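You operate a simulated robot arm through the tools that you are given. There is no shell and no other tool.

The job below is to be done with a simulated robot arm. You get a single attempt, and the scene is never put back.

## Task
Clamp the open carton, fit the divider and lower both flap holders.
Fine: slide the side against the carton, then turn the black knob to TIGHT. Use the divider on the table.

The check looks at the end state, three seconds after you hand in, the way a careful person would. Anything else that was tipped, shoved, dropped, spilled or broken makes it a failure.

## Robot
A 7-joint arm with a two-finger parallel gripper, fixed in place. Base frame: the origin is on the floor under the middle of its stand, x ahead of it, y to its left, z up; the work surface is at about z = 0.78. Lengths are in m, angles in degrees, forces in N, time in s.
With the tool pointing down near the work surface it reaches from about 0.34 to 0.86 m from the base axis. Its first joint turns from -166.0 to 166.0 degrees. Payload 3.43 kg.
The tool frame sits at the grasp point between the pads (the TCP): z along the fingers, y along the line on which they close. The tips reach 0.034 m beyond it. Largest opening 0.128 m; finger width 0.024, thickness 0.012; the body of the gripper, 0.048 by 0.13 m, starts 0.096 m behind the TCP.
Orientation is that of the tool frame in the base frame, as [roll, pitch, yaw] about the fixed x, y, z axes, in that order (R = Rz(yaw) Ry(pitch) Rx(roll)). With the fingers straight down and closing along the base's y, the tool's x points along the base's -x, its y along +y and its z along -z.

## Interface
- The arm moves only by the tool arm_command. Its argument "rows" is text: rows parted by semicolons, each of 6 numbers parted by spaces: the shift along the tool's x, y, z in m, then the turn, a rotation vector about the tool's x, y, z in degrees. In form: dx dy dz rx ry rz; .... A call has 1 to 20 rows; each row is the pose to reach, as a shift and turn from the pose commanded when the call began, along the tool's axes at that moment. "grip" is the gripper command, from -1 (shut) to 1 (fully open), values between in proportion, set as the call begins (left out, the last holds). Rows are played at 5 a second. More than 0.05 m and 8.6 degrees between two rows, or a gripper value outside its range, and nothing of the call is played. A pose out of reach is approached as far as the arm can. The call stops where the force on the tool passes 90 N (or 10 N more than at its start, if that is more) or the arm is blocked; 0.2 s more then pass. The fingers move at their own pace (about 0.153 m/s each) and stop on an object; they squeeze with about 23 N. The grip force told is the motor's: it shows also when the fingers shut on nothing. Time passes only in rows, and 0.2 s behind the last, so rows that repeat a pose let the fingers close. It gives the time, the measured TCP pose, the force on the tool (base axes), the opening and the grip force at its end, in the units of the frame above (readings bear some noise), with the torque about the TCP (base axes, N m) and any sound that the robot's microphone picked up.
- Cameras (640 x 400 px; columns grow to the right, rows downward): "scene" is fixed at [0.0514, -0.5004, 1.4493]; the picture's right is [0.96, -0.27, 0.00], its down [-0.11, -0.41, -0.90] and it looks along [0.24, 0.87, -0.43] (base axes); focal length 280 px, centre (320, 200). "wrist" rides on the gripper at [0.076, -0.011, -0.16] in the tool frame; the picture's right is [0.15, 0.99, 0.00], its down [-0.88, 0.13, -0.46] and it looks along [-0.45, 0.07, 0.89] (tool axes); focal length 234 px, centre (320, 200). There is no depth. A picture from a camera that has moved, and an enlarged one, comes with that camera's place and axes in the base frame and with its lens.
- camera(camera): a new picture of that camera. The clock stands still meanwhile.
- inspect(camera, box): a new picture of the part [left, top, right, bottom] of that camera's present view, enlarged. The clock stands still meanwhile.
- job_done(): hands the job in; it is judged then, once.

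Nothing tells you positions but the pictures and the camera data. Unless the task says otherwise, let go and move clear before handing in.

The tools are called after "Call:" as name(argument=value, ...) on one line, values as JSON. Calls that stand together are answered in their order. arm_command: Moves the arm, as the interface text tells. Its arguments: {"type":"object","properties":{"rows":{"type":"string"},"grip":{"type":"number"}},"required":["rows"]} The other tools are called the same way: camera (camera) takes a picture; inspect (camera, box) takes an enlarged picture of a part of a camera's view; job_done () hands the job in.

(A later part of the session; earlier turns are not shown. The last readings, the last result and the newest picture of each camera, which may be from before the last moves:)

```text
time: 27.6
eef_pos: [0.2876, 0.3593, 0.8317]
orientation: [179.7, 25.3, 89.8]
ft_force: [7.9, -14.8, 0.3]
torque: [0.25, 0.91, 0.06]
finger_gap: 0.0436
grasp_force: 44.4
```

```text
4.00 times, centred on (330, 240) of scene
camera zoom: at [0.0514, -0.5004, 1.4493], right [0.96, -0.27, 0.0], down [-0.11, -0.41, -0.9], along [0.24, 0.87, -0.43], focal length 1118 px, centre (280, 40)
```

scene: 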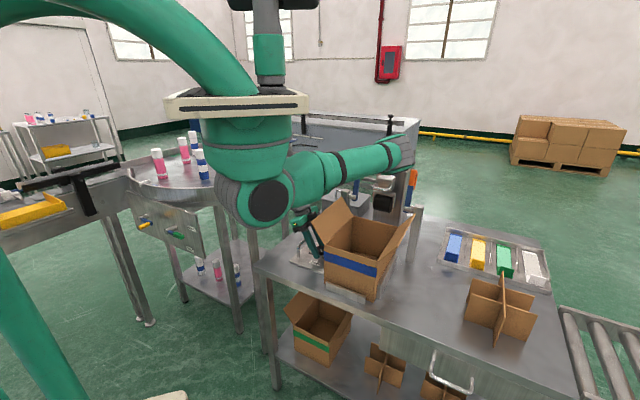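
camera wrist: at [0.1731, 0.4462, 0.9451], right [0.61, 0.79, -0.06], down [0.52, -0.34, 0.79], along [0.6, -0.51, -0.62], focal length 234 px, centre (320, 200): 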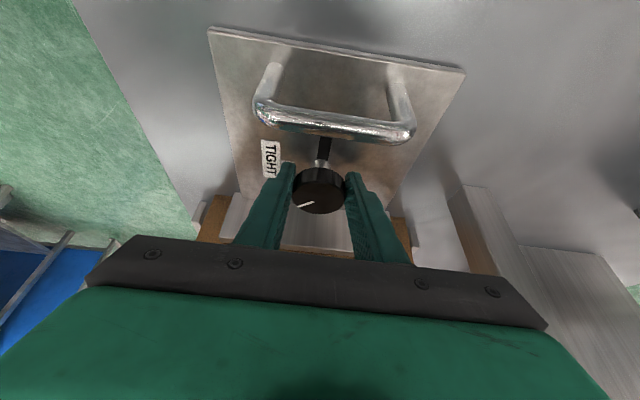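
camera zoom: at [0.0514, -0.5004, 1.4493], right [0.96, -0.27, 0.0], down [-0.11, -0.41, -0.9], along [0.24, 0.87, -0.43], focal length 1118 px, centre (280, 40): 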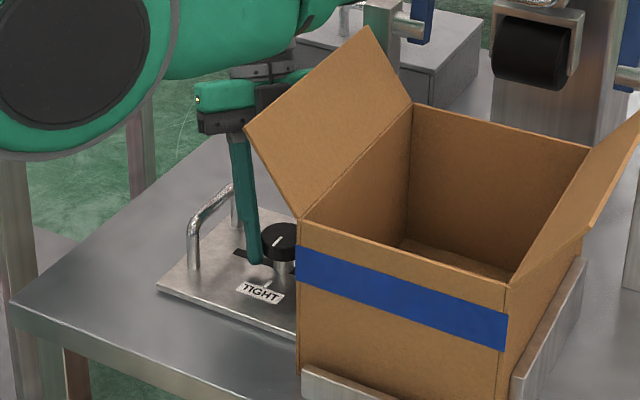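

The mark now points toward the TIGHT tick. I'll enlarge it to check the angle before letting go.

Call:
inspect(camera="scene", box=[300, 235, 340, 275])

Call:
inspect(camera="wrist", box=[270, 140, 370, 220])

```text
10.00 times, centred on (320, 255) of scene
camera zoom: at [0.0514, -0.5004, 1.4493], right [0.96, -0.27, 0.0], down [-0.11, -0.41, -0.9], along [0.24, 0.87, -0.43], focal length 2795 px, centre (320, -350)
```

zoom: 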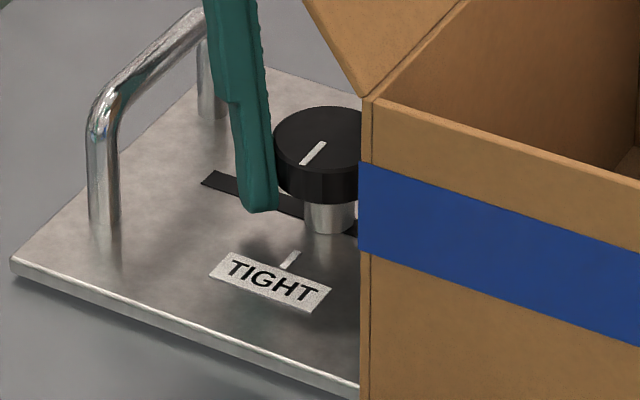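

```text
5.00 times, centred on (320, 180) of wrist
camera zoom: at [0.2752, 0.4976, 0.9437], right [0.99, 0.13, -0.06], down [0.13, -0.6, 0.79], along [0.07, -0.79, -0.61], focal length 1171 px, centre (320, 300)
```

zoom: 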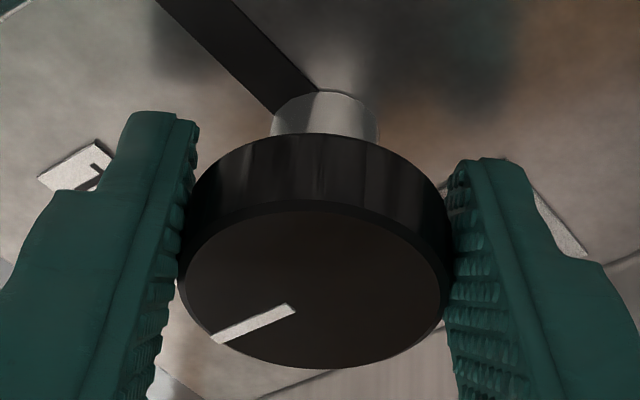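

The mark lines up with the TIGHT tick to within a few degrees. I'll open the fingers, back out along the tool axis, and look again.

Call:
arm_command(rows="0 0 0 0 0 0; 0 0 0 0 0 0; 0 0 0 0 0 0", grip=0.2)

Call:
arm_command(rows="0 0 -0.02 0 0 0; 0 0 -0.05 0 0 0; 0 0 -0.09 0 0 0; 0 0 -0.13 0 0 0; 0 0 -0.17 0 0 0; 0 0 -0.2 0 0 0; 0 0 -0.2 0 0 0")

Call:
inspect(camera="wrist", box=[200, 0, 440, 200])

Call:
inspect(camera="scene", box=[260, 190, 400, 290])

```text
time: 28.4
eef_pos: [0.2867, 0.3614, 0.8332]
orientation: [179.8, 25.0, 90.0]
ft_force: [-0.2, -0.1, 0.4]
torque: [-0.01, 0.02, 0.05]
finger_gap: 0.0768
grasp_force: 0.0
```

```text
time: 30.0
eef_pos: [0.2842, 0.4436, 1.0157]
orientation: [179.9, 25.0, 90.0]
ft_force: [-1.0, 0.3, 0.2]
torque: [-0.04, 0.01, 0.01]
finger_gap: 0.077
grasp_force: 0.0
```

```text
2.00 times, centred on (320, 100) of wrist
camera zoom: at [0.2723, 0.5801, 1.1277], right [0.99, 0.13, -0.06], down [0.13, -0.61, 0.79], along [0.07, -0.78, -0.62], focal length 468 px, centre (320, 400)
```

zoom: 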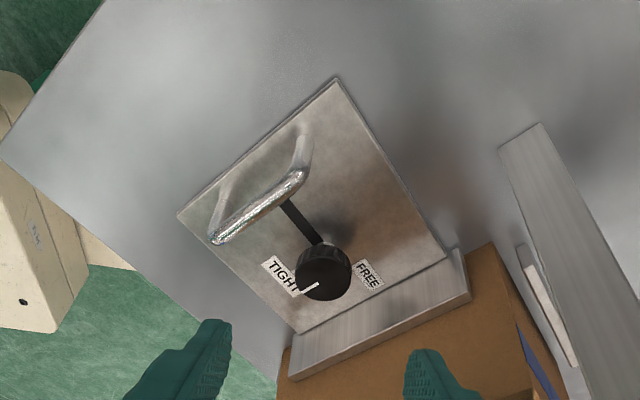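

```text
4.00 times, centred on (330, 240) of scene
camera zoom: at [0.0514, -0.5004, 1.4493], right [0.96, -0.27, 0.0], down [-0.11, -0.41, -0.9], along [0.24, 0.87, -0.43], focal length 1118 px, centre (280, 40)
```

zoom: 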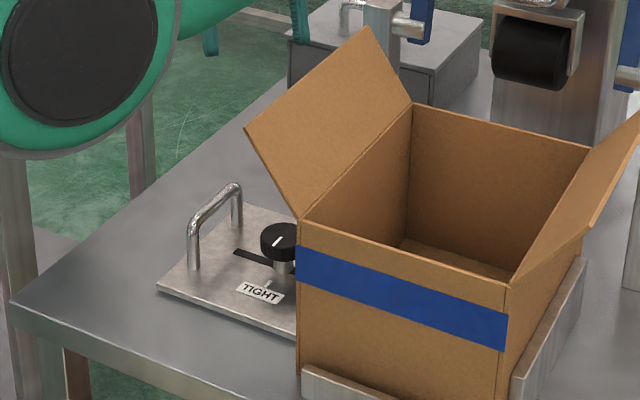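

The knob is at TIGHT and the upright looks flush with the carton. I'll check that contact up close.

Call:
inspect(camera="wrist", box=[290, 100, 420, 200])

Call:
inspect(camera="scene", box=[290, 230, 400, 310])

```text
4.00 times, centred on (355, 150) of wrist
camera zoom: at [0.2723, 0.5801, 1.1277], right [0.99, 0.13, -0.06], down [0.13, -0.61, 0.79], along [0.07, -0.78, -0.62], focal length 937 px, centre (180, 400)
```

zoom: 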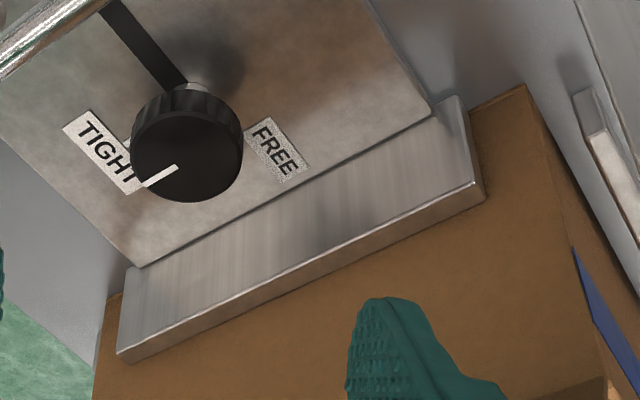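

```text
5.00 times, centred on (345, 270) of scene
camera zoom: at [0.0514, -0.5004, 1.4493], right [0.96, -0.27, 0.0], down [-0.11, -0.41, -0.9], along [0.24, 0.87, -0.43], focal length 1397 px, centre (195, -150)
```

zoom: 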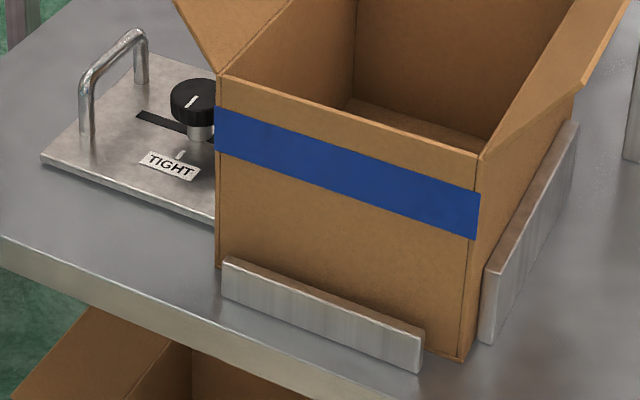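

The side is flush against the carton and the clamp is tight, so that part is done. Next I rise, level the hand, and carry it high over to the divider at about (0.70, -0.07).

Call:
arm_command(rows="-0.017 0 -0.036 0 0 0; -0.034 0 -0.0725 0 6 0; -0.051 0 -0.109 0 12.5 0; -0.068 0 -0.145 0 19 0; -0.0845 0 -0.181 0 25 0; -0.0845 0 -0.181 0 25 0")

Call:
arm_command(rows="-0.0286 0.0231 0 0 0 -7.5; -0.0571 0.0462 0 0 0 -15; -0.0857 0.0693 0 0 0 -22.5; -0.1142 0.0924 0 0 0 -30; -0.1428 0.1156 0 0 0 -37.5; -0.1713 0.1387 0 0 0 -45; -0.1999 0.1618 0 0 0 -52.5; -0.2284 0.1849 0 0 0 -60; -0.257 0.208 0 0 0 -67.5; -0.2856 0.2311 0 0 0 -75; -0.3141 0.2542 0 0 0 -82.5; -0.3427 0.2773 0 0 0 -90; -0.3712 0.3004 0 0 0 -97.5; -0.3998 0.3236 0 0 0 -105; -0.4283 0.3467 0 0 0 -112.5; -0.4569 0.3698 0 0 0 -120; -0.4855 0.3929 0 0 0 -127.5; -0.514 0.416 0 0 0 -135; -0.514 0.416 0 0 0 -135")

Call:
camera(camera="wrist")

Call:
camera(camera="scene")

```text
time: 31.4
eef_pos: [0.2868, 0.4429, 1.2168]
orientation: [180.0, -0.1, 90.1]
ft_force: [-0.6, -0.4, 0.6]
torque: [-0.01, 0.01, -0.04]
finger_gap: 0.0768
grasp_force: 0.0
```

```text
time: 35.4
eef_pos: [0.6797, -0.0402, 1.2161]
orientation: [-180.0, -0.1, -142.5]
ft_force: [-0.5, 0.5, 0.6]
torque: [-0.01, -0.02, -0.03]
finger_gap: 0.0766
grasp_force: 0.0
out of reach, approached as far as the arm can: row 18, 19
```

```text
taken
camera wrist: at [0.6254, -0.0942, 1.3738], right [-0.72, 0.69, 0.0], down [0.62, 0.64, 0.46], along [0.32, 0.33, -0.89], focal length 234 px, centre (320, 200)
```

wrist: 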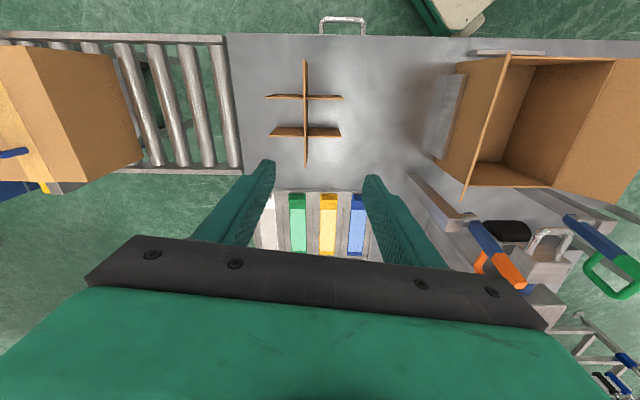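

```text
taken
```

scene: 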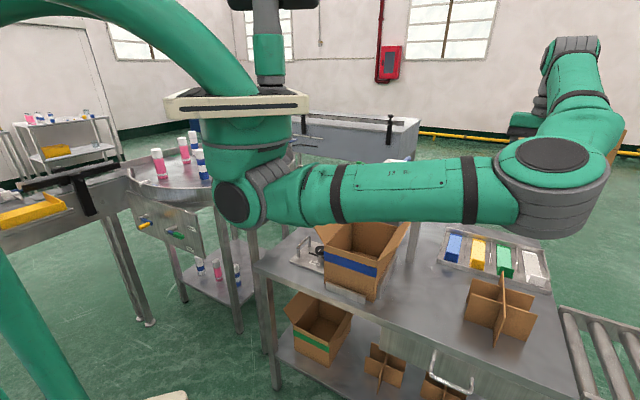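

The wrist joint can't quite reach that yaw here, so I'll use the opposite one (yaw 45) for the divider. First I measure the divider from this view.

Call:
inspect(camera="wrist", box=[240, 40, 380, 180])

Call:
inspect(camera="wrist", box=[400, 30, 640, 310])

```text
2.86 times, centred on (310, 110) of wrist
camera zoom: at [0.6254, -0.0942, 1.3738], right [-0.72, 0.69, 0.0], down [0.62, 0.64, 0.46], along [0.32, 0.33, -0.89], focal length 669 px, centre (349, 457)
```

zoom: 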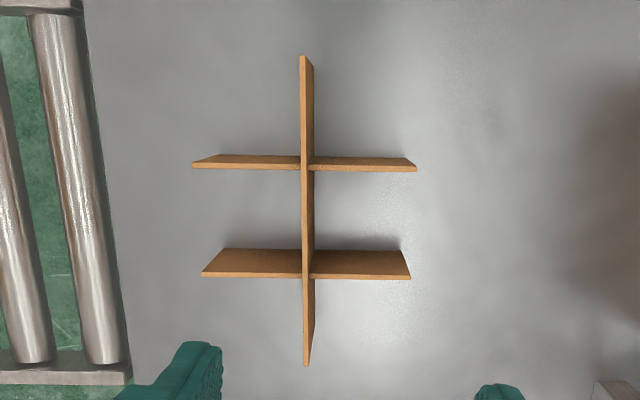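

```text
1.43 times, centred on (520, 170) of wrist
camera zoom: at [0.6254, -0.0942, 1.3738], right [-0.72, 0.69, 0.0], down [0.62, 0.64, 0.46], along [0.32, 0.33, -0.89], focal length 334 px, centre (34, 243)
```

zoom: 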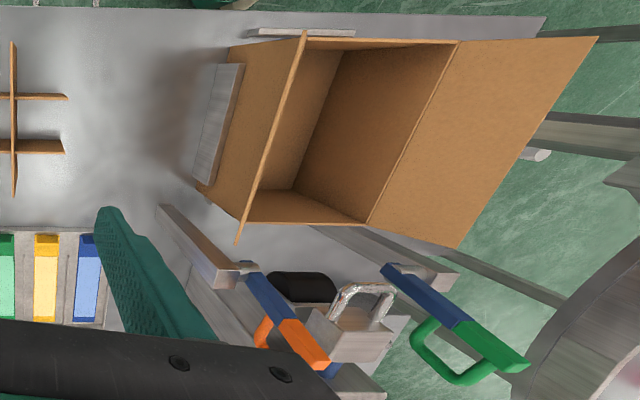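

The divider's spine lies along the depth axis, 0.205 m long, with two cross plates 0.151 m wide centred near (0.694, -0.065). It's already parallel to the carton. I'll turn the hand to yaw 45 and hover above its centre.

Call:
arm_command(rows="0 0 0 0 0 7.1875; 0 0 0 0 0 14.375; 0 0 0 0 0 21.5625; 0 0 0 0 0 28.75; 0 0 0 0 0 35.9375; 0 0 0 0 0 43.125; 0 0 0 0 0 50.3125; 0 0 0 0 0 57.5; 0 0 0 0 0 64.6875; 0 0 0 0 0 71.875; 0 0 0 0 0 79.0625; 0 0 0 0 0 86.25; 0 0 0 0 0 86.25")

```text
time: 38.2
eef_pos: [0.6825, -0.0408, 1.214]
orientation: [180.0, 0.0, 131.2]
ft_force: [-0.8, 0.4, -0.1]
torque: [-0.01, 0.01, 0.04]
finger_gap: 0.0767
grasp_force: 0.1
```

The turn is halfway done. I'll finish it while centring over the divider and coming down to a hover.

Call:
arm_command(rows="-0.002 0 0.01 0 0 7.1875; -0.004 -0.001 0.022 0 0 14.375; -0.006 -0.002 0.035 0 0 21.5625; -0.009 -0.0025 0.048 0 0 28.75; -0.011 -0.003 0.06 0 0 35.9375; -0.013 -0.0035 0.074 0 0 43.125; -0.015 -0.004 0.088 0 0 50.3125; -0.017 -0.005 0.1 0 0 57.5; -0.02 -0.0055 0.115 0 0 64.6875; -0.022 -0.006 0.128 0 0 71.875; -0.024 -0.0065 0.142 0 0 79.0625; -0.0261 -0.0071 0.154 0 0 86.25; -0.0261 -0.0071 0.154 0 0 86.25")

Call:
camera(camera="wrist")

Call:
camera(camera="scene")

```text
time: 41.0
eef_pos: [0.6935, -0.0631, 1.0595]
orientation: [180.0, -0.1, 44.9]
ft_force: [0.0, 0.1, 0.4]
torque: [0.03, -0.03, 0.0]
finger_gap: 0.0768
grasp_force: 0.1
```

```text
taken
camera wrist: at [0.7372, -0.0006, 1.2196], right [0.8, -0.6, 0.0], down [-0.53, -0.72, 0.45], along [-0.27, -0.37, -0.89], focal length 234 px, centre (320, 200)
```

wrist: 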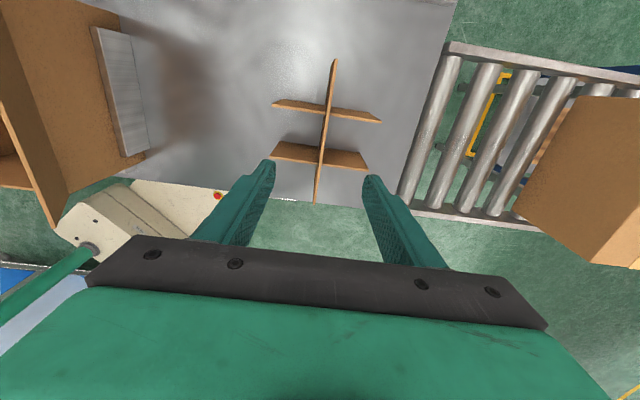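

```text
taken
```

scene: 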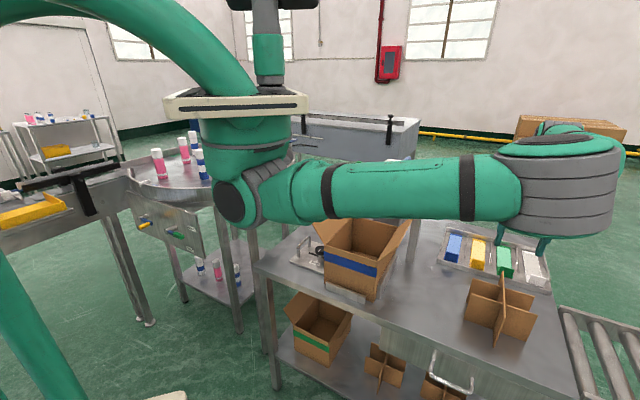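

I'm hovering above the divider. I'll enlarge the view to check how well the fingers are centred on the spine between the cross plates.

Call:
inspect(camera="wrist", box=[240, 40, 420, 220])

Call:
inspect(camera="scene", box=[420, 220, 580, 360])

```text
2.22 times, centred on (330, 130) of wrist
camera zoom: at [0.7372, -0.0006, 1.2196], right [0.8, -0.6, 0.0], down [-0.53, -0.72, 0.45], along [-0.27, -0.37, -0.89], focal length 520 px, centre (298, 356)
```

zoom: 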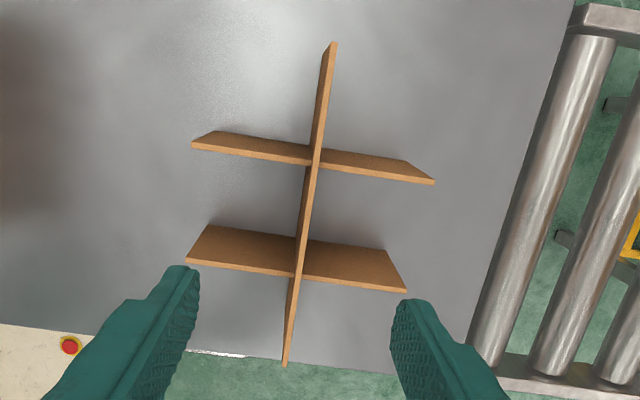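

```text
2.86 times, centred on (500, 290) of scene
camera zoom: at [0.0514, -0.5004, 1.4493], right [0.96, -0.27, 0.0], down [-0.11, -0.41, -0.9], along [0.24, 0.87, -0.43], focal length 798 px, centre (-194, -57)
```

zoom: 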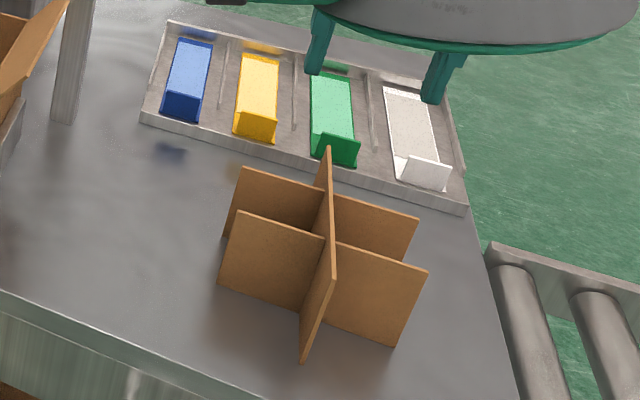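

The spine is about 4–5 mm off the finger centre, so I'll correct that and come down in stages between the cross plates.

Call:
arm_command(rows="-0.001 0.0045 0.03 0 0 0; -0.001 0.0045 0.07 0 0 0; -0.001 0.0045 0.11 0 0 0; -0.001 0.0045 0.14 0 0 0; -0.001 0.0045 0.14 0 0 0")

Call:
inspect(camera="wrist", box=[220, 60, 420, 260])

Call:
camera(camera="scene")

```text
time: 42.2
eef_pos: [0.6949, -0.0673, 0.9214]
orientation: [180.0, -0.1, 45.0]
ft_force: [0.1, -0.1, 0.8]
torque: [-0.04, 0.02, 0.0]
finger_gap: 0.0766
grasp_force: 0.0
```

```text
2.00 times, centred on (320, 160) of wrist
camera zoom: at [0.7389, -0.0051, 1.0798], right [0.8, -0.6, 0.0], down [-0.53, -0.72, 0.45], along [-0.27, -0.37, -0.89], focal length 468 px, centre (320, 280)
```

zoom: 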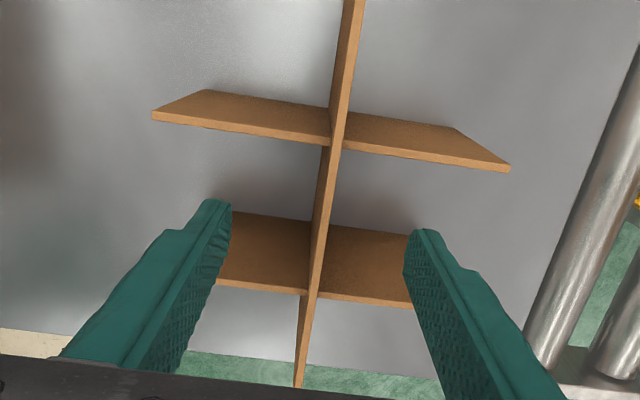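

```text
taken
```

scene: 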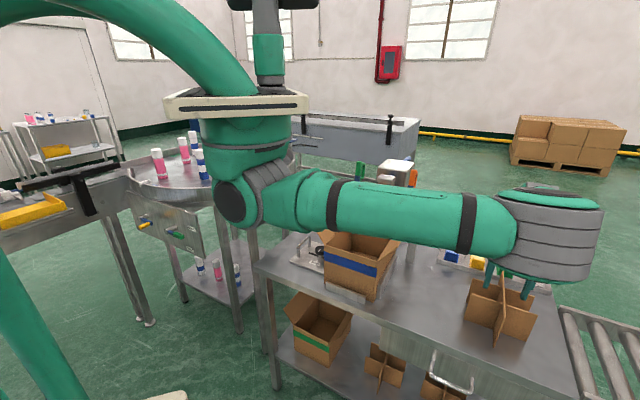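

The spine is now centred to within 1 mm. I'll lower to the grip height and close on the spine.

Call:
arm_command(rows="0 0.0008 0.02 0 0 0; 0 0.0008 0.038 0 0 0; 0 0.0008 0.052 0 0 0; 0 0.0008 0.052 0 0 0")

Call:
inspect(camera="wrist", box=[220, 60, 420, 260])

```text
time: 43.2
eef_pos: [0.6968, -0.0674, 0.8701]
orientation: [-179.9, 0.0, 44.9]
ft_force: [-0.2, -0.2, -0.3]
torque: [0.03, -0.03, 0.03]
finger_gap: 0.0769
grasp_force: 0.0
```

```text
2.00 times, centred on (320, 160) of wrist
camera zoom: at [0.7412, -0.0053, 1.028], right [0.8, -0.6, 0.0], down [-0.53, -0.72, 0.45], along [-0.27, -0.37, -0.89], focal length 468 px, centre (320, 280)
```

zoom: 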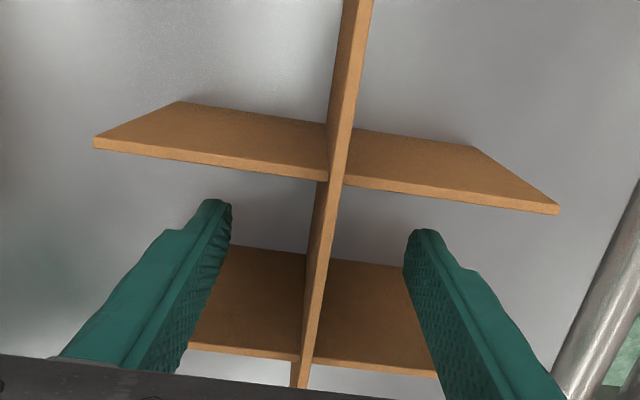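

The fingers are on both sides of the spine, midway between the cross plates. I'll close.

Call:
arm_command(rows="0 0 0 0 0 0; 0 0 0 0 0 0; 0 0 0 0 0 0; 0 0 0 0 0 0; 0 0 0 0 0 0", grip=-1)

Call:
inspect(camera="wrist", box=[220, 60, 420, 260])

```text
time: 44.4
eef_pos: [0.6972, -0.0676, 0.8693]
orientation: [-180.0, -0.1, 45.0]
ft_force: [-0.3, 0.3, -0.5]
torque: [0.03, -0.02, -0.01]
finger_gap: 0.0035
grasp_force: 22.7
```

```text
2.00 times, centred on (320, 160) of wrist
camera zoom: at [0.7408, -0.0057, 1.028], right [0.8, -0.6, 0.0], down [-0.53, -0.71, 0.46], along [-0.27, -0.37, -0.89], focal length 468 px, centre (320, 280)
```

zoom: 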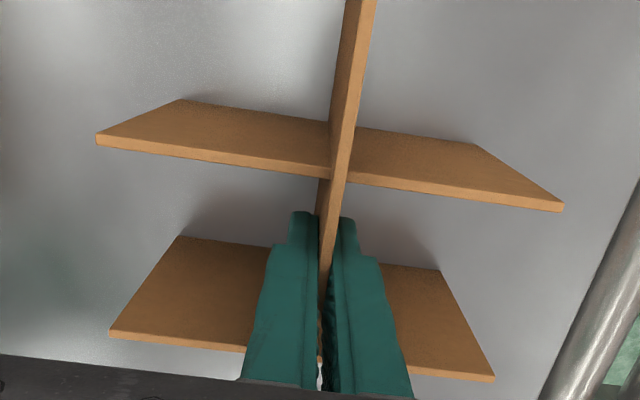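

The divider is held firmly by its spine (gap 3.5 mm). I'll lift it straight up, first slightly to check and then well above the flaps.

Call:
arm_command(rows="0 0 -0.01 0 0 0; 0 0 -0.025 0 0 0; 0 0 -0.05 0 0 0; 0 0 -0.09 0 0 0; 0 0 -0.13 0 0 0; 0 0 -0.17 0 0 0; 0 0 -0.21 0 0 0; 0 0 -0.25 0 0 0; 0 0 -0.285 0 0 0; 0 0 -0.3 0 0 0; 0 0 -0.3 0 0 0")

Call:
camera(camera="wrist")

Call:
camera(camera="scene")

```text
time: 46.8
eef_pos: [0.6968, -0.0687, 1.1681]
orientation: [180.0, 0.0, 44.9]
ft_force: [-0.1, -0.7, -0.8]
torque: [0.0, 0.01, 0.0]
finger_gap: 0.0035
grasp_force: 23.2
```

```text
taken
camera wrist: at [0.7405, -0.0058, 1.328], right [0.8, -0.6, 0.0], down [-0.53, -0.72, 0.46], along [-0.27, -0.37, -0.89], focal length 234 px, centre (320, 200)
```

wrist: 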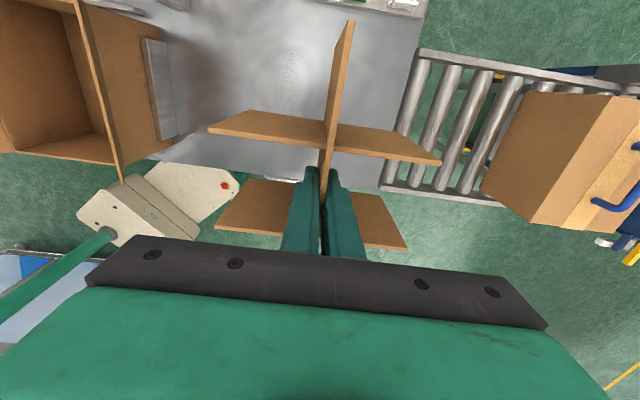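

```text
taken
```

scene: 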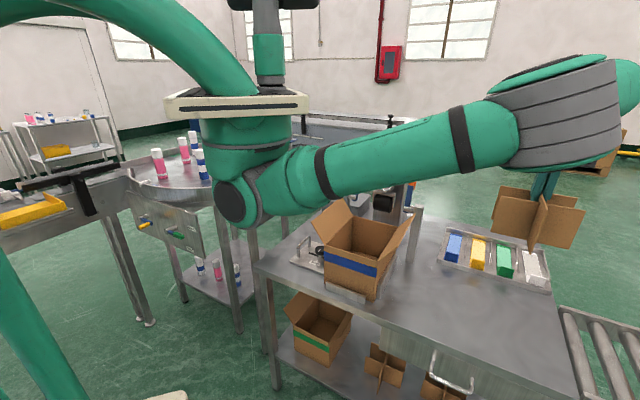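

The divider hangs level in the grip and its bottom is well above the flaps. I'll carry it along the slide axis to above the carton.

Call:
arm_command(rows="0 -0.03 -0.01 0 0 0; 0 -0.07 -0.02 0 0 0; 0 -0.115 -0.03 0 0 0; 0 -0.16 -0.03 0 0 0; 0 -0.205 -0.03 0 0 0; 0 -0.25 -0.03 0 0 0; 0 -0.295 -0.03 0 0 0; 0 -0.335 -0.03 0 0 0; 0 -0.37 -0.03 0 0 0; 0 -0.4 -0.03 0 0 0; 0 -0.424 -0.03 0 0 0; 0 -0.424 -0.03 0 0 0")

Call:
camera(camera="wrist")

Call:
camera(camera="scene")

```text
time: 49.4
eef_pos: [0.3943, 0.2308, 1.1915]
orientation: [-177.9, 0.4, 44.9]
ft_force: [0.6, 0.4, -0.8]
torque: [-0.02, 0.0, -0.02]
finger_gap: 0.0034
grasp_force: 23.2
```

```text
taken
camera wrist: at [0.4444, 0.2906, 1.3512], right [0.8, -0.6, -0.04], down [-0.52, -0.72, 0.46], along [-0.3, -0.34, -0.89], focal length 234 px, centre (320, 200)
```

wrist: 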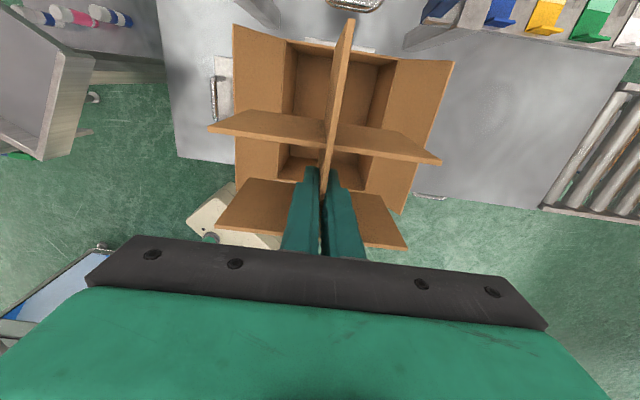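

```text
taken
```

scene: 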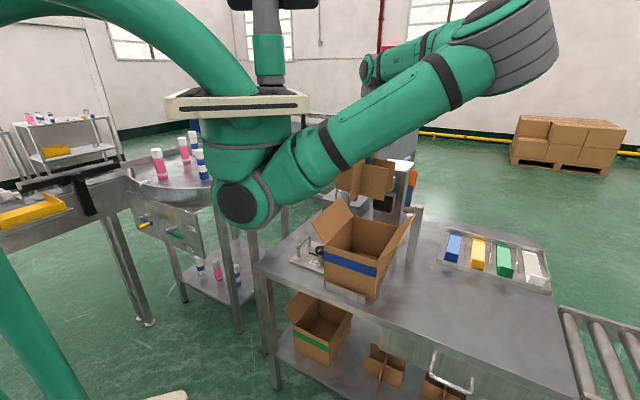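

The orientation shows a 2° tilt, perhaps because the arm is still settling. I'll wait a moment and re-check.

Call:
arm_command(rows="0 0 0 0 0 0; 0 0 0 0 0 0; 0 0 0 0 0 0")

```text
time: 50.2
eef_pos: [0.3941, 0.2334, 1.1888]
orientation: [-177.7, 0.6, 45.1]
ft_force: [-0.7, -0.1, -0.6]
torque: [0.01, 0.04, 0.01]
finger_gap: 0.0034
grasp_force: 23.7
```

The tilt persists, so this yaw is near a joint limit here. The divider is symmetric, so I'll turn it 180° to yaw -135 in two halves, well above everything.

Call:
arm_command(rows="0 0 0 0 0 -7.5; 0 0 0 0 0 -15; 0 0 0 0 0 -22.5; 0 0 0 0 0 -30; 0 0 0 0 0 -37.5; 0 0 0 0 0 -45; 0 0 0 0 0 -52.5; 0 0 0 0 0 -60; 0 0 0 0 0 -67.5; 0 0 0 0 0 -75; 0 0 0 0 0 -82.5; 0 0 0 0 0 -90; 0 0 0 0 0 -90")

Call:
camera(camera="scene")

```text
time: 53.0
eef_pos: [0.396, 0.2319, 1.1978]
orientation: [-180.0, -0.1, 135.1]
ft_force: [0.1, 0.1, -1.7]
torque: [0.01, 0.01, 0.0]
finger_gap: 0.0038
grasp_force: 22.8
```

```text
taken
```

scene: 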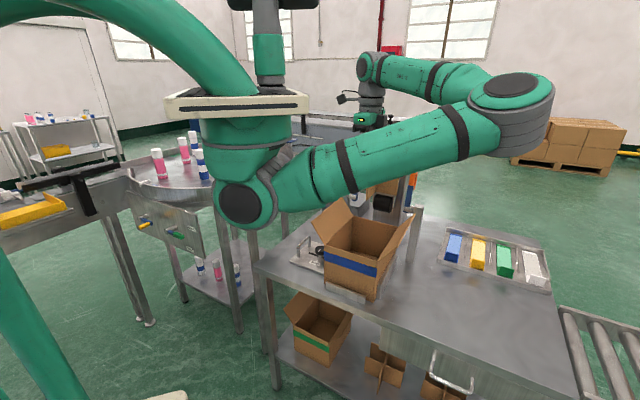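

The pose is exact again at this yaw. I'll go on with the second half of the turn.

Call:
arm_command(rows="0 0 0 0 0 -7.5; 0 0 0 0 0 -15; 0 0 0 0 0 -22.5; 0 0 0 0 0 -30; 0 0 0 0 0 -37.5; 0 0 0 0 0 -45; 0 0 0 0 0 -52.5; 0 0 0 0 0 -60; 0 0 0 0 0 -67.5; 0 0 0 0 0 -75; 0 0 0 0 0 -82.5; 0 0 0 0 0 -90; 0 0 0 0 0 -90")

Call:
camera(camera="wrist")

Call:
camera(camera="scene")

```text
time: 55.8
eef_pos: [0.3964, 0.2324, 1.1976]
orientation: [180.0, 0.0, -134.9]
ft_force: [0.3, 0.0, -1.5]
torque: [0.01, 0.01, 0.02]
finger_gap: 0.0035
grasp_force: 23.0
```

```text
taken
camera wrist: at [0.3493, 0.1711, 1.3571], right [-0.8, 0.59, 0.0], down [0.53, 0.72, 0.46], along [0.27, 0.37, -0.89], focal length 234 px, centre (320, 200)
```

wrist: 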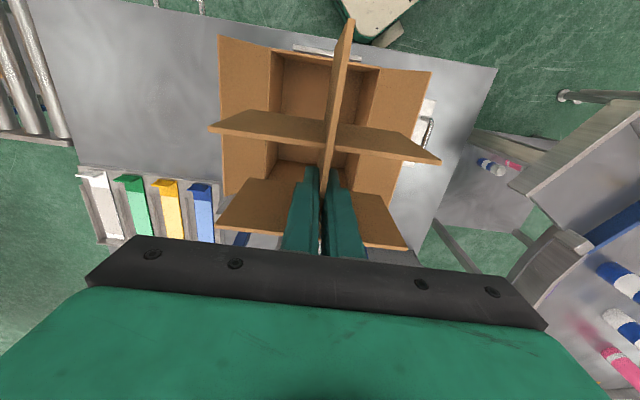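

```text
taken
```

scene: 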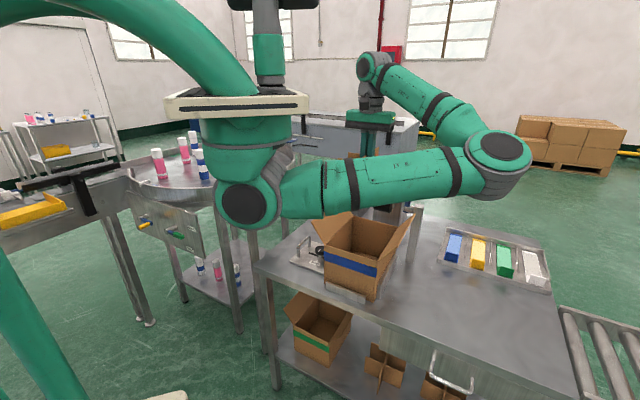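

The pose is exact and both the divider and the carton are in view. I'll enlarge this to compare the divider's outline with the carton's inside.

Call:
inspect(camera="wrist", box=[200, 10, 450, 200])

Call:
inspect(camera="wrist", box=[210, 20, 340, 110])

Call:
inspect(camera="wrist", box=[320, 20, 450, 110])

Call:
inspect(camera="wrist", box=[210, 110, 450, 260])

```text
2.11 times, centred on (325, 105) of wrist
camera zoom: at [0.3493, 0.1711, 1.3571], right [-0.8, 0.59, 0.0], down [0.53, 0.72, 0.46], along [0.27, 0.37, -0.89], focal length 493 px, centre (310, 400)
```

zoom: 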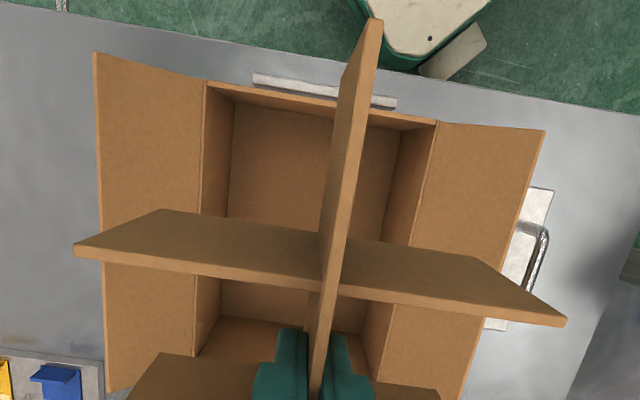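

```text
4.44 times, centred on (275, 65) of wrist
camera zoom: at [0.3493, 0.1711, 1.3571], right [-0.8, 0.59, 0.0], down [0.53, 0.72, 0.46], along [0.27, 0.37, -0.89], focal length 1041 px, centre (520, 800)
```

zoom: 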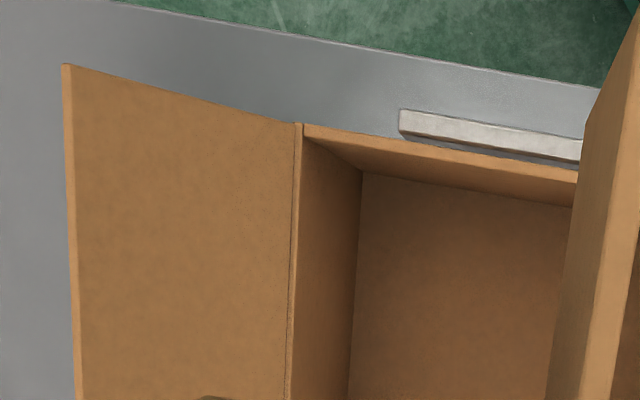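

```text
4.44 times, centred on (385, 65) of wrist
camera zoom: at [0.3493, 0.1711, 1.3571], right [-0.8, 0.59, 0.0], down [0.53, 0.72, 0.46], along [0.27, 0.37, -0.89], focal length 1041 px, centre (31, 800)
```

zoom: 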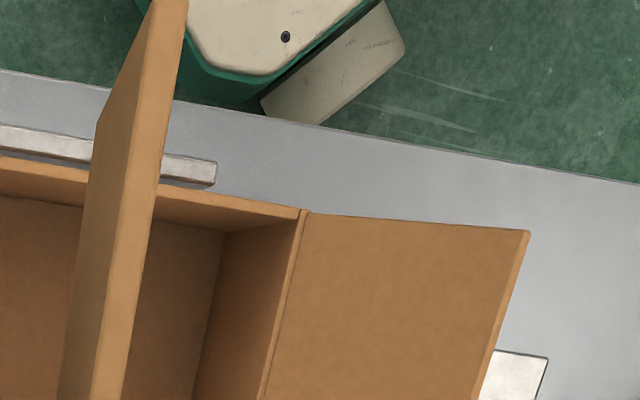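

```text
2.67 times, centred on (330, 185) of wrist
camera zoom: at [0.3493, 0.1711, 1.3571], right [-0.8, 0.59, 0.0], down [0.53, 0.72, 0.46], along [0.27, 0.37, -0.89], focal length 624 px, centre (293, 240)
```

zoom: 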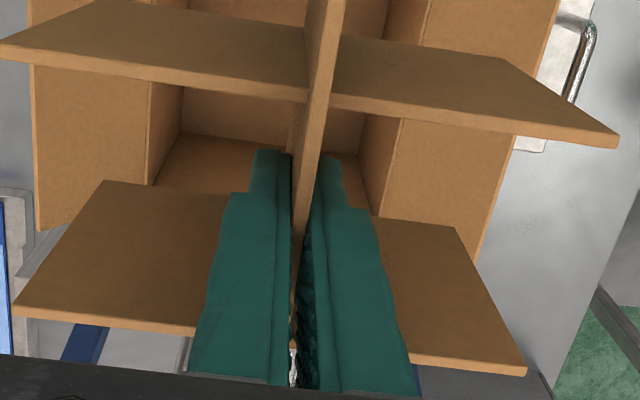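

The carton's inside is about 0.165 × 0.215 m, and the divider must shift roughly 10 mm back and 4.5 mm right to be centred; its yaw matches within half a degree. I'll make that shift and lower until the divider's bottom is just above the rim, then check.

Call:
arm_command(rows="-0.005 -0.0022 0.01 0 0 0; -0.010 -0.0045 0.03 0 0 0; -0.010 -0.0045 0.065 0 0 0; -0.010 -0.0045 0.1 0 0 0; -0.010 -0.0045 0.13 0 0 0; -0.010 -0.0045 0.145 0 0 0; -0.010 -0.0045 0.145 0 0 0")

Call:
camera(camera="wrist")

Call:
inspect(camera="scene", box=[290, 150, 450, 300])

```text
time: 57.4
eef_pos: [0.4054, 0.2359, 1.0533]
orientation: [-180.0, 0.1, -135.0]
ft_force: [-0.3, -0.1, -0.5]
torque: [0.01, 0.02, 0.0]
finger_gap: 0.0036
grasp_force: 22.6
```

```text
taken
camera wrist: at [0.3592, 0.1751, 1.2123], right [-0.8, 0.6, 0.0], down [0.53, 0.71, 0.46], along [0.27, 0.37, -0.89], focal length 234 px, centre (320, 200)
```

wrist: 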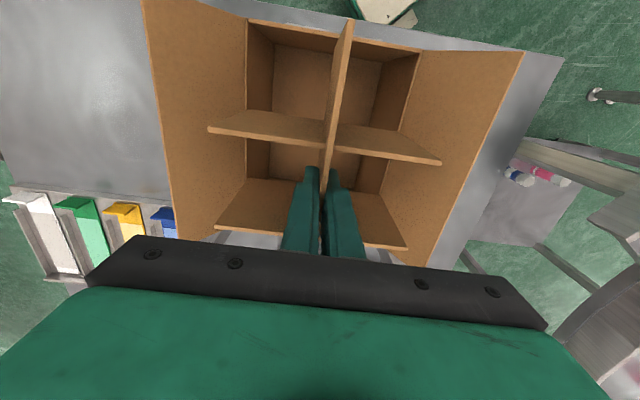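

```text
2.67 times, centred on (370, 225) of scene
camera zoom: at [0.0514, -0.5004, 1.4493], right [0.96, -0.27, 0.0], down [-0.11, -0.41, -0.9], along [0.24, 0.87, -0.43], focal length 745 px, centre (187, 133)
```

zoom: 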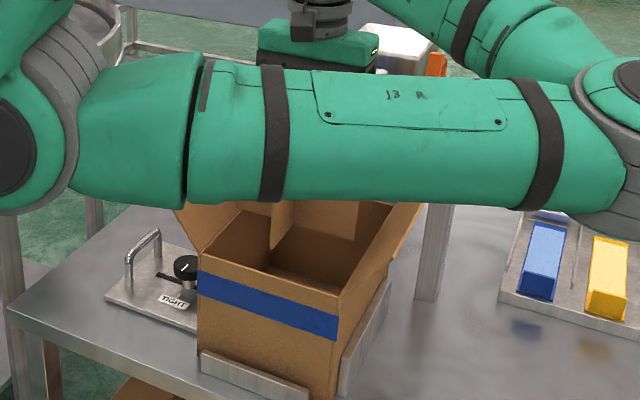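

The divider is just above the rim and the upper arm is well clear in front. I'll enlarge the wrist view to check clearances to the walls.

Call:
inspect(camera="wrist", box=[200, 0, 460, 200])

Call:
inspect(camera="wrist", box=[290, 0, 450, 100])

Call:
inspect(camera="wrist", box=[200, 130, 440, 270])

```text
2.00 times, centred on (330, 100) of wrist
camera zoom: at [0.3592, 0.1751, 1.2123], right [-0.8, 0.6, 0.0], down [0.53, 0.71, 0.46], along [0.27, 0.37, -0.89], focal length 468 px, centre (300, 400)
```

zoom: 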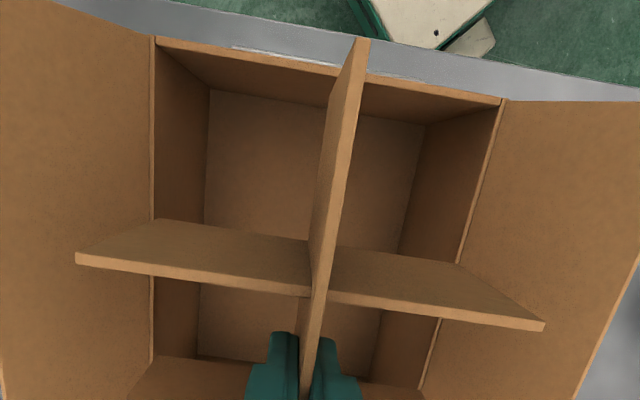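

```text
4.00 times, centred on (370, 50) of wrist
camera zoom: at [0.3592, 0.1751, 1.2123], right [-0.8, 0.6, 0.0], down [0.53, 0.71, 0.46], along [0.27, 0.37, -0.89], focal length 937 px, centre (120, 800)
```

zoom: 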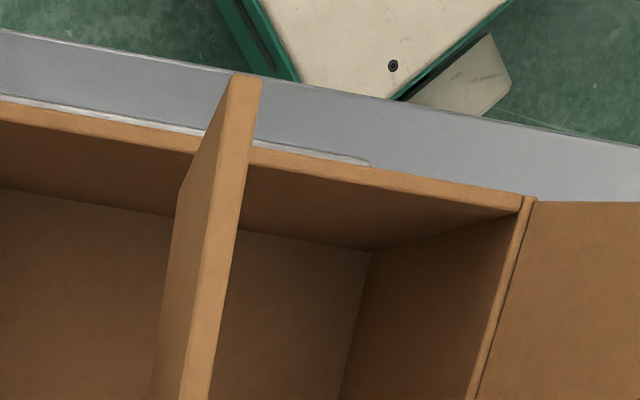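

```text
2.67 times, centred on (320, 200) of wrist
camera zoom: at [0.3592, 0.1751, 1.2123], right [-0.8, 0.6, 0.0], down [0.53, 0.71, 0.46], along [0.27, 0.37, -0.89], focal length 624 px, centre (320, 200)
```

zoom: 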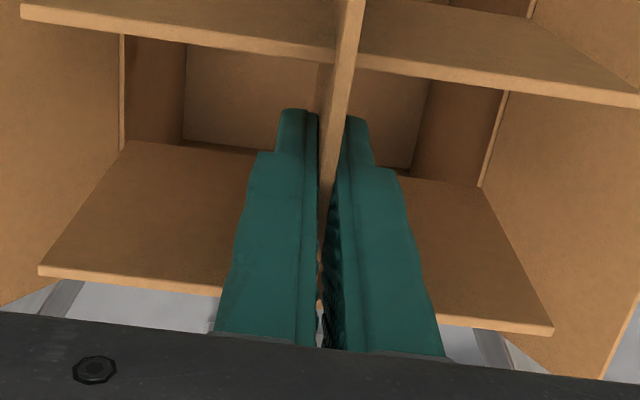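

The divider is centred fore-and-aft, and needs about 1.5 mm sideways. I'll lower it into the carton in stages while watching the force.

Call:
arm_command(rows="0 -0.0015 0.008 0 0 0; 0 -0.0015 0.022 0 0 0; 0 -0.0015 0.037 0 0 0; 0 -0.0015 0.052 0 0 0; 0 -0.0015 0.067 0 0 0; 0 -0.0015 0.08 0 0 0; 0 -0.0015 0.08 0 0 0")

Call:
camera(camera="wrist")

Call:
camera(camera="scene")

```text
time: 59.0
eef_pos: [0.407, 0.2342, 0.9723]
orientation: [179.9, 0.0, -135.0]
ft_force: [0.3, 0.3, -0.9]
torque: [-0.04, 0.0, -0.01]
finger_gap: 0.0035
grasp_force: 22.8
```

```text
taken
camera wrist: at [0.3602, 0.1739, 1.1316], right [-0.8, 0.6, 0.0], down [0.53, 0.71, 0.46], along [0.27, 0.37, -0.89], focal length 234 px, centre (320, 200)
```

wrist: 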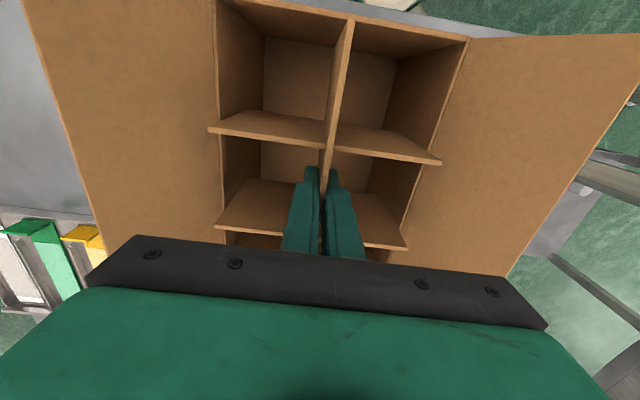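

```text
taken
```

scene: 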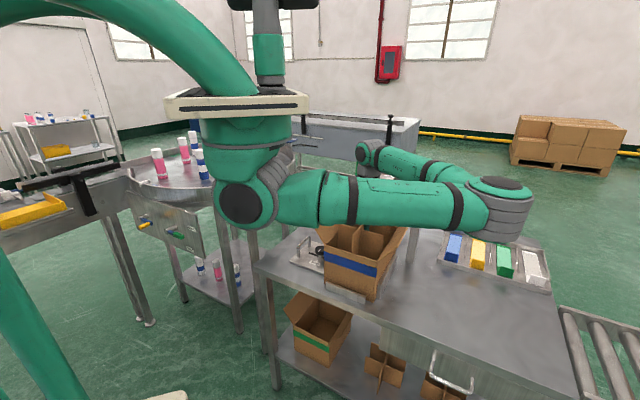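

The divider is sliding in freely with no contact force. I'll go on down, slower near the bottom.

Call:
arm_command(rows="0 0 0.015 0 0 0; 0 0 0.03 0 0 0; 0 0 0.045 0 0 0; 0 0 0.06 0 0 0; 0 0 0.075 0 0 0; 0 0 0.085 0 0 0; 0 0 0.085 0 0 0")

Call:
camera(camera="wrist")

Call:
camera(camera="scene")

```text
time: 60.6
eef_pos: [0.4074, 0.2342, 0.8878]
orientation: [179.9, 0.2, -135.0]
ft_force: [-0.5, 0.1, -1.1]
torque: [-0.02, 0.01, -0.02]
finger_gap: 0.0033
grasp_force: 22.8
```

```text
taken
camera wrist: at [0.361, 0.1731, 1.0473], right [-0.8, 0.6, 0.0], down [0.53, 0.71, 0.46], along [0.27, 0.37, -0.89], focal length 234 px, centre (320, 200)
```

wrist: 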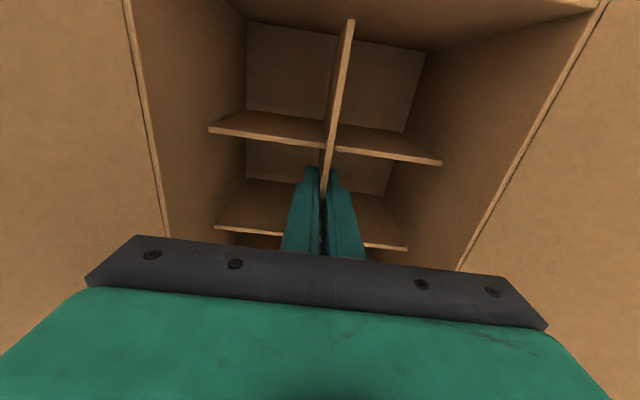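

```text
taken
```

scene: 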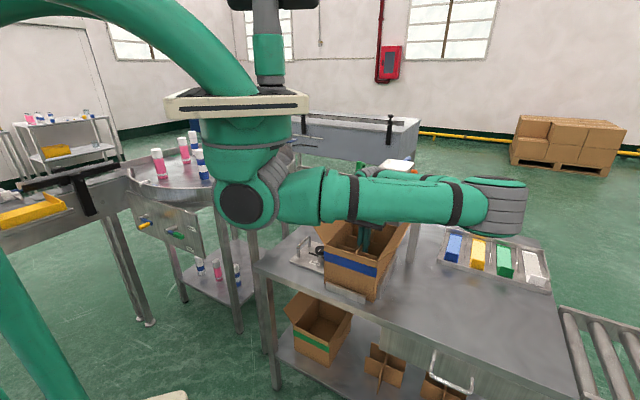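

The divider is about 1.5 cm from the bottom. I'll check the forearm's clearance to the right flap before the last bit.

Call:
inspect(camera="scene", box=[310, 150, 450, 260])

Call:
arm_command(rows="0 0 0.003 0 0 0; 0 0 0.006 0 0 0; 0 0 0.009 0 0 0; 0 0 0.009 0 0 0")

```text
3.64 times, centred on (380, 205) of scene
camera zoom: at [0.0514, -0.5004, 1.4493], right [0.96, -0.27, 0.0], down [-0.11, -0.41, -0.9], along [0.24, 0.87, -0.43], focal length 1016 px, centre (102, 182)
```

zoom: 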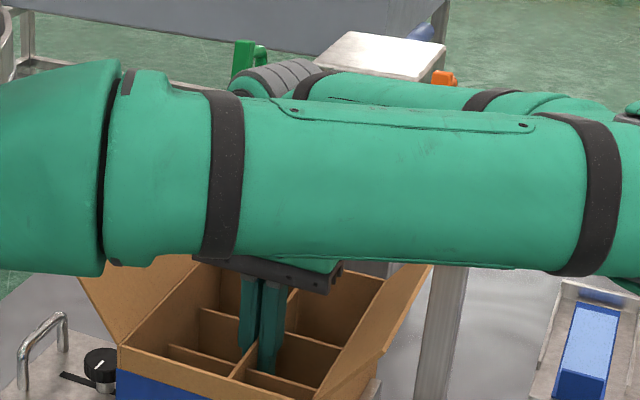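

```text
time: 61.6
eef_pos: [0.4074, 0.2338, 0.8788]
orientation: [180.0, 0.0, -135.0]
ft_force: [-0.1, 0.6, -0.4]
torque: [-0.02, -0.02, -0.03]
finger_gap: 0.0035
grasp_force: 23.1
```

No contact yet, and the forearm passes well above. I'll continue in small steps until the bottom is felt.

Call:
arm_command(rows="0 0 0.002 0 0 0; 0 0 0.004 0 0 0; 0 0 0.006 0 0 0; 0 0 0.006 0 0 0")

```text
time: 62.6
eef_pos: [0.4091, 0.2342, 0.8733]
orientation: [-179.9, 0.0, -135.0]
ft_force: [0.1, 0.1, -0.7]
torque: [0.01, 0.0, -0.01]
finger_gap: 0.0034
grasp_force: 22.5
```

Call:
arm_command(rows="0 0 0.0015 0 0 0; 0 0 0.003 0 0 0; 0 0 0.003 0 0 0")

Call:
inspect(camera="wrist", box=[200, 0, 460, 260])

```text
time: 63.4
eef_pos: [0.4086, 0.2354, 0.8717]
orientation: [-179.9, 0.2, -135.0]
ft_force: [3.1, -4.1, 25.4]
torque: [0.04, 0.03, 0.01]
finger_gap: 0.0036
grasp_force: 23.2
```

```text
1.54 times, centred on (330, 130) of wrist
camera zoom: at [0.3611, 0.1739, 1.0299], right [-0.8, 0.6, 0.0], down [0.53, 0.71, 0.46], along [0.27, 0.37, -0.89], focal length 360 px, centre (305, 308)
```

zoom: 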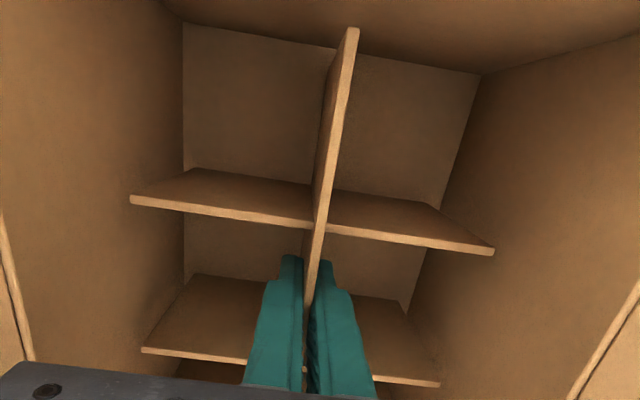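

The divider is seated on the carton floor (25 N upward). I'll ease off 2 mm, open the fingers a little, and pull straight up.

Call:
arm_command(rows="0 0 -0.001 0 0 0; 0 0 -0.002 0 0 0; 0 0 -0.002 0 0 0")

Call:
arm_command(rows="0 0 0 0 0 0; 0 0 0 0 0 0; 0 0 0 0 0 0", grip=-0.5)

Call:
inspect(camera="wrist", box=[200, 0, 460, 260])

```text
time: 64.2
eef_pos: [0.4062, 0.2346, 0.8714]
orientation: [180.0, 0.0, -135.1]
ft_force: [0.1, -0.6, -0.1]
torque: [-0.01, 0.01, -0.02]
finger_gap: 0.0035
grasp_force: 22.9
```

```text
time: 65.0
eef_pos: [0.4071, 0.2335, 0.8722]
orientation: [180.0, 0.0, -135.0]
ft_force: [0.4, -0.5, 0.7]
torque: [-0.01, 0.01, 0.02]
finger_gap: 0.032
grasp_force: 0.0
```

```text
1.54 times, centred on (330, 130) of wrist
camera zoom: at [0.3606, 0.1742, 1.0313], right [-0.8, 0.6, 0.0], down [0.53, 0.71, 0.46], along [0.27, 0.37, -0.89], focal length 360 px, centre (305, 308)
```

zoom: 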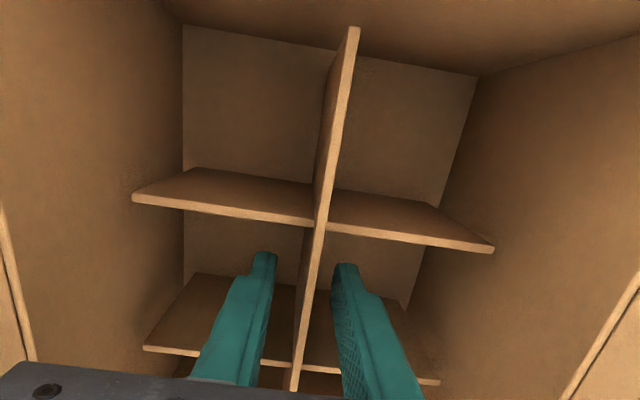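

The divider is released and stands level in the carton. I'll rise straight up well clear and check it.

Call:
arm_command(rows="0 0 -0.015 0 0 0; 0 0 -0.04 0 0 0; 0 0 -0.08 0 0 0; 0 0 -0.12 0 0 0; 0 0 -0.16 0 0 0; 0 0 -0.2 0 0 0; 0 0 -0.24 0 0 0; 0 0 -0.28 0 0 0; 0 0 -0.32 0 0 0; 0 0 -0.35 0 0 0; 0 0 -0.35 0 0 0")

Call:
camera(camera="wrist")

Call:
camera(camera="scene")

```text
time: 67.4
eef_pos: [0.4088, 0.2354, 1.2224]
orientation: [-180.0, 0.0, -135.1]
ft_force: [-0.3, -0.4, 0.2]
torque: [0.04, 0.02, 0.0]
finger_gap: 0.0317
grasp_force: 0.0
```

```text
taken
camera wrist: at [0.3615, 0.1737, 1.3814], right [-0.8, 0.6, 0.0], down [0.53, 0.71, 0.46], along [0.27, 0.37, -0.89], focal length 234 px, centre (320, 200)
```

wrist: 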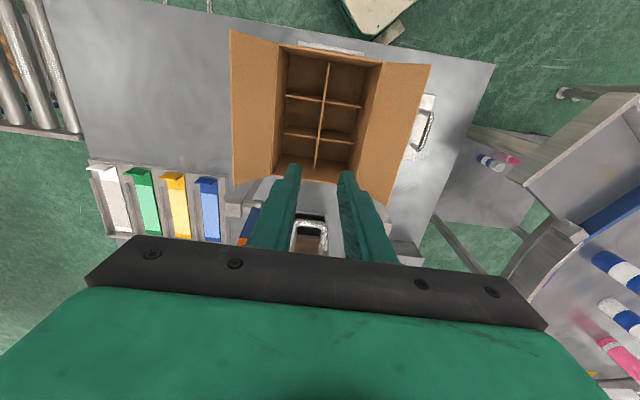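

```text
taken
```

scene: 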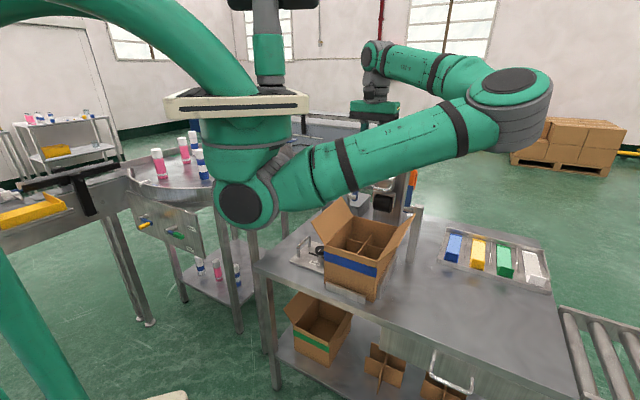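

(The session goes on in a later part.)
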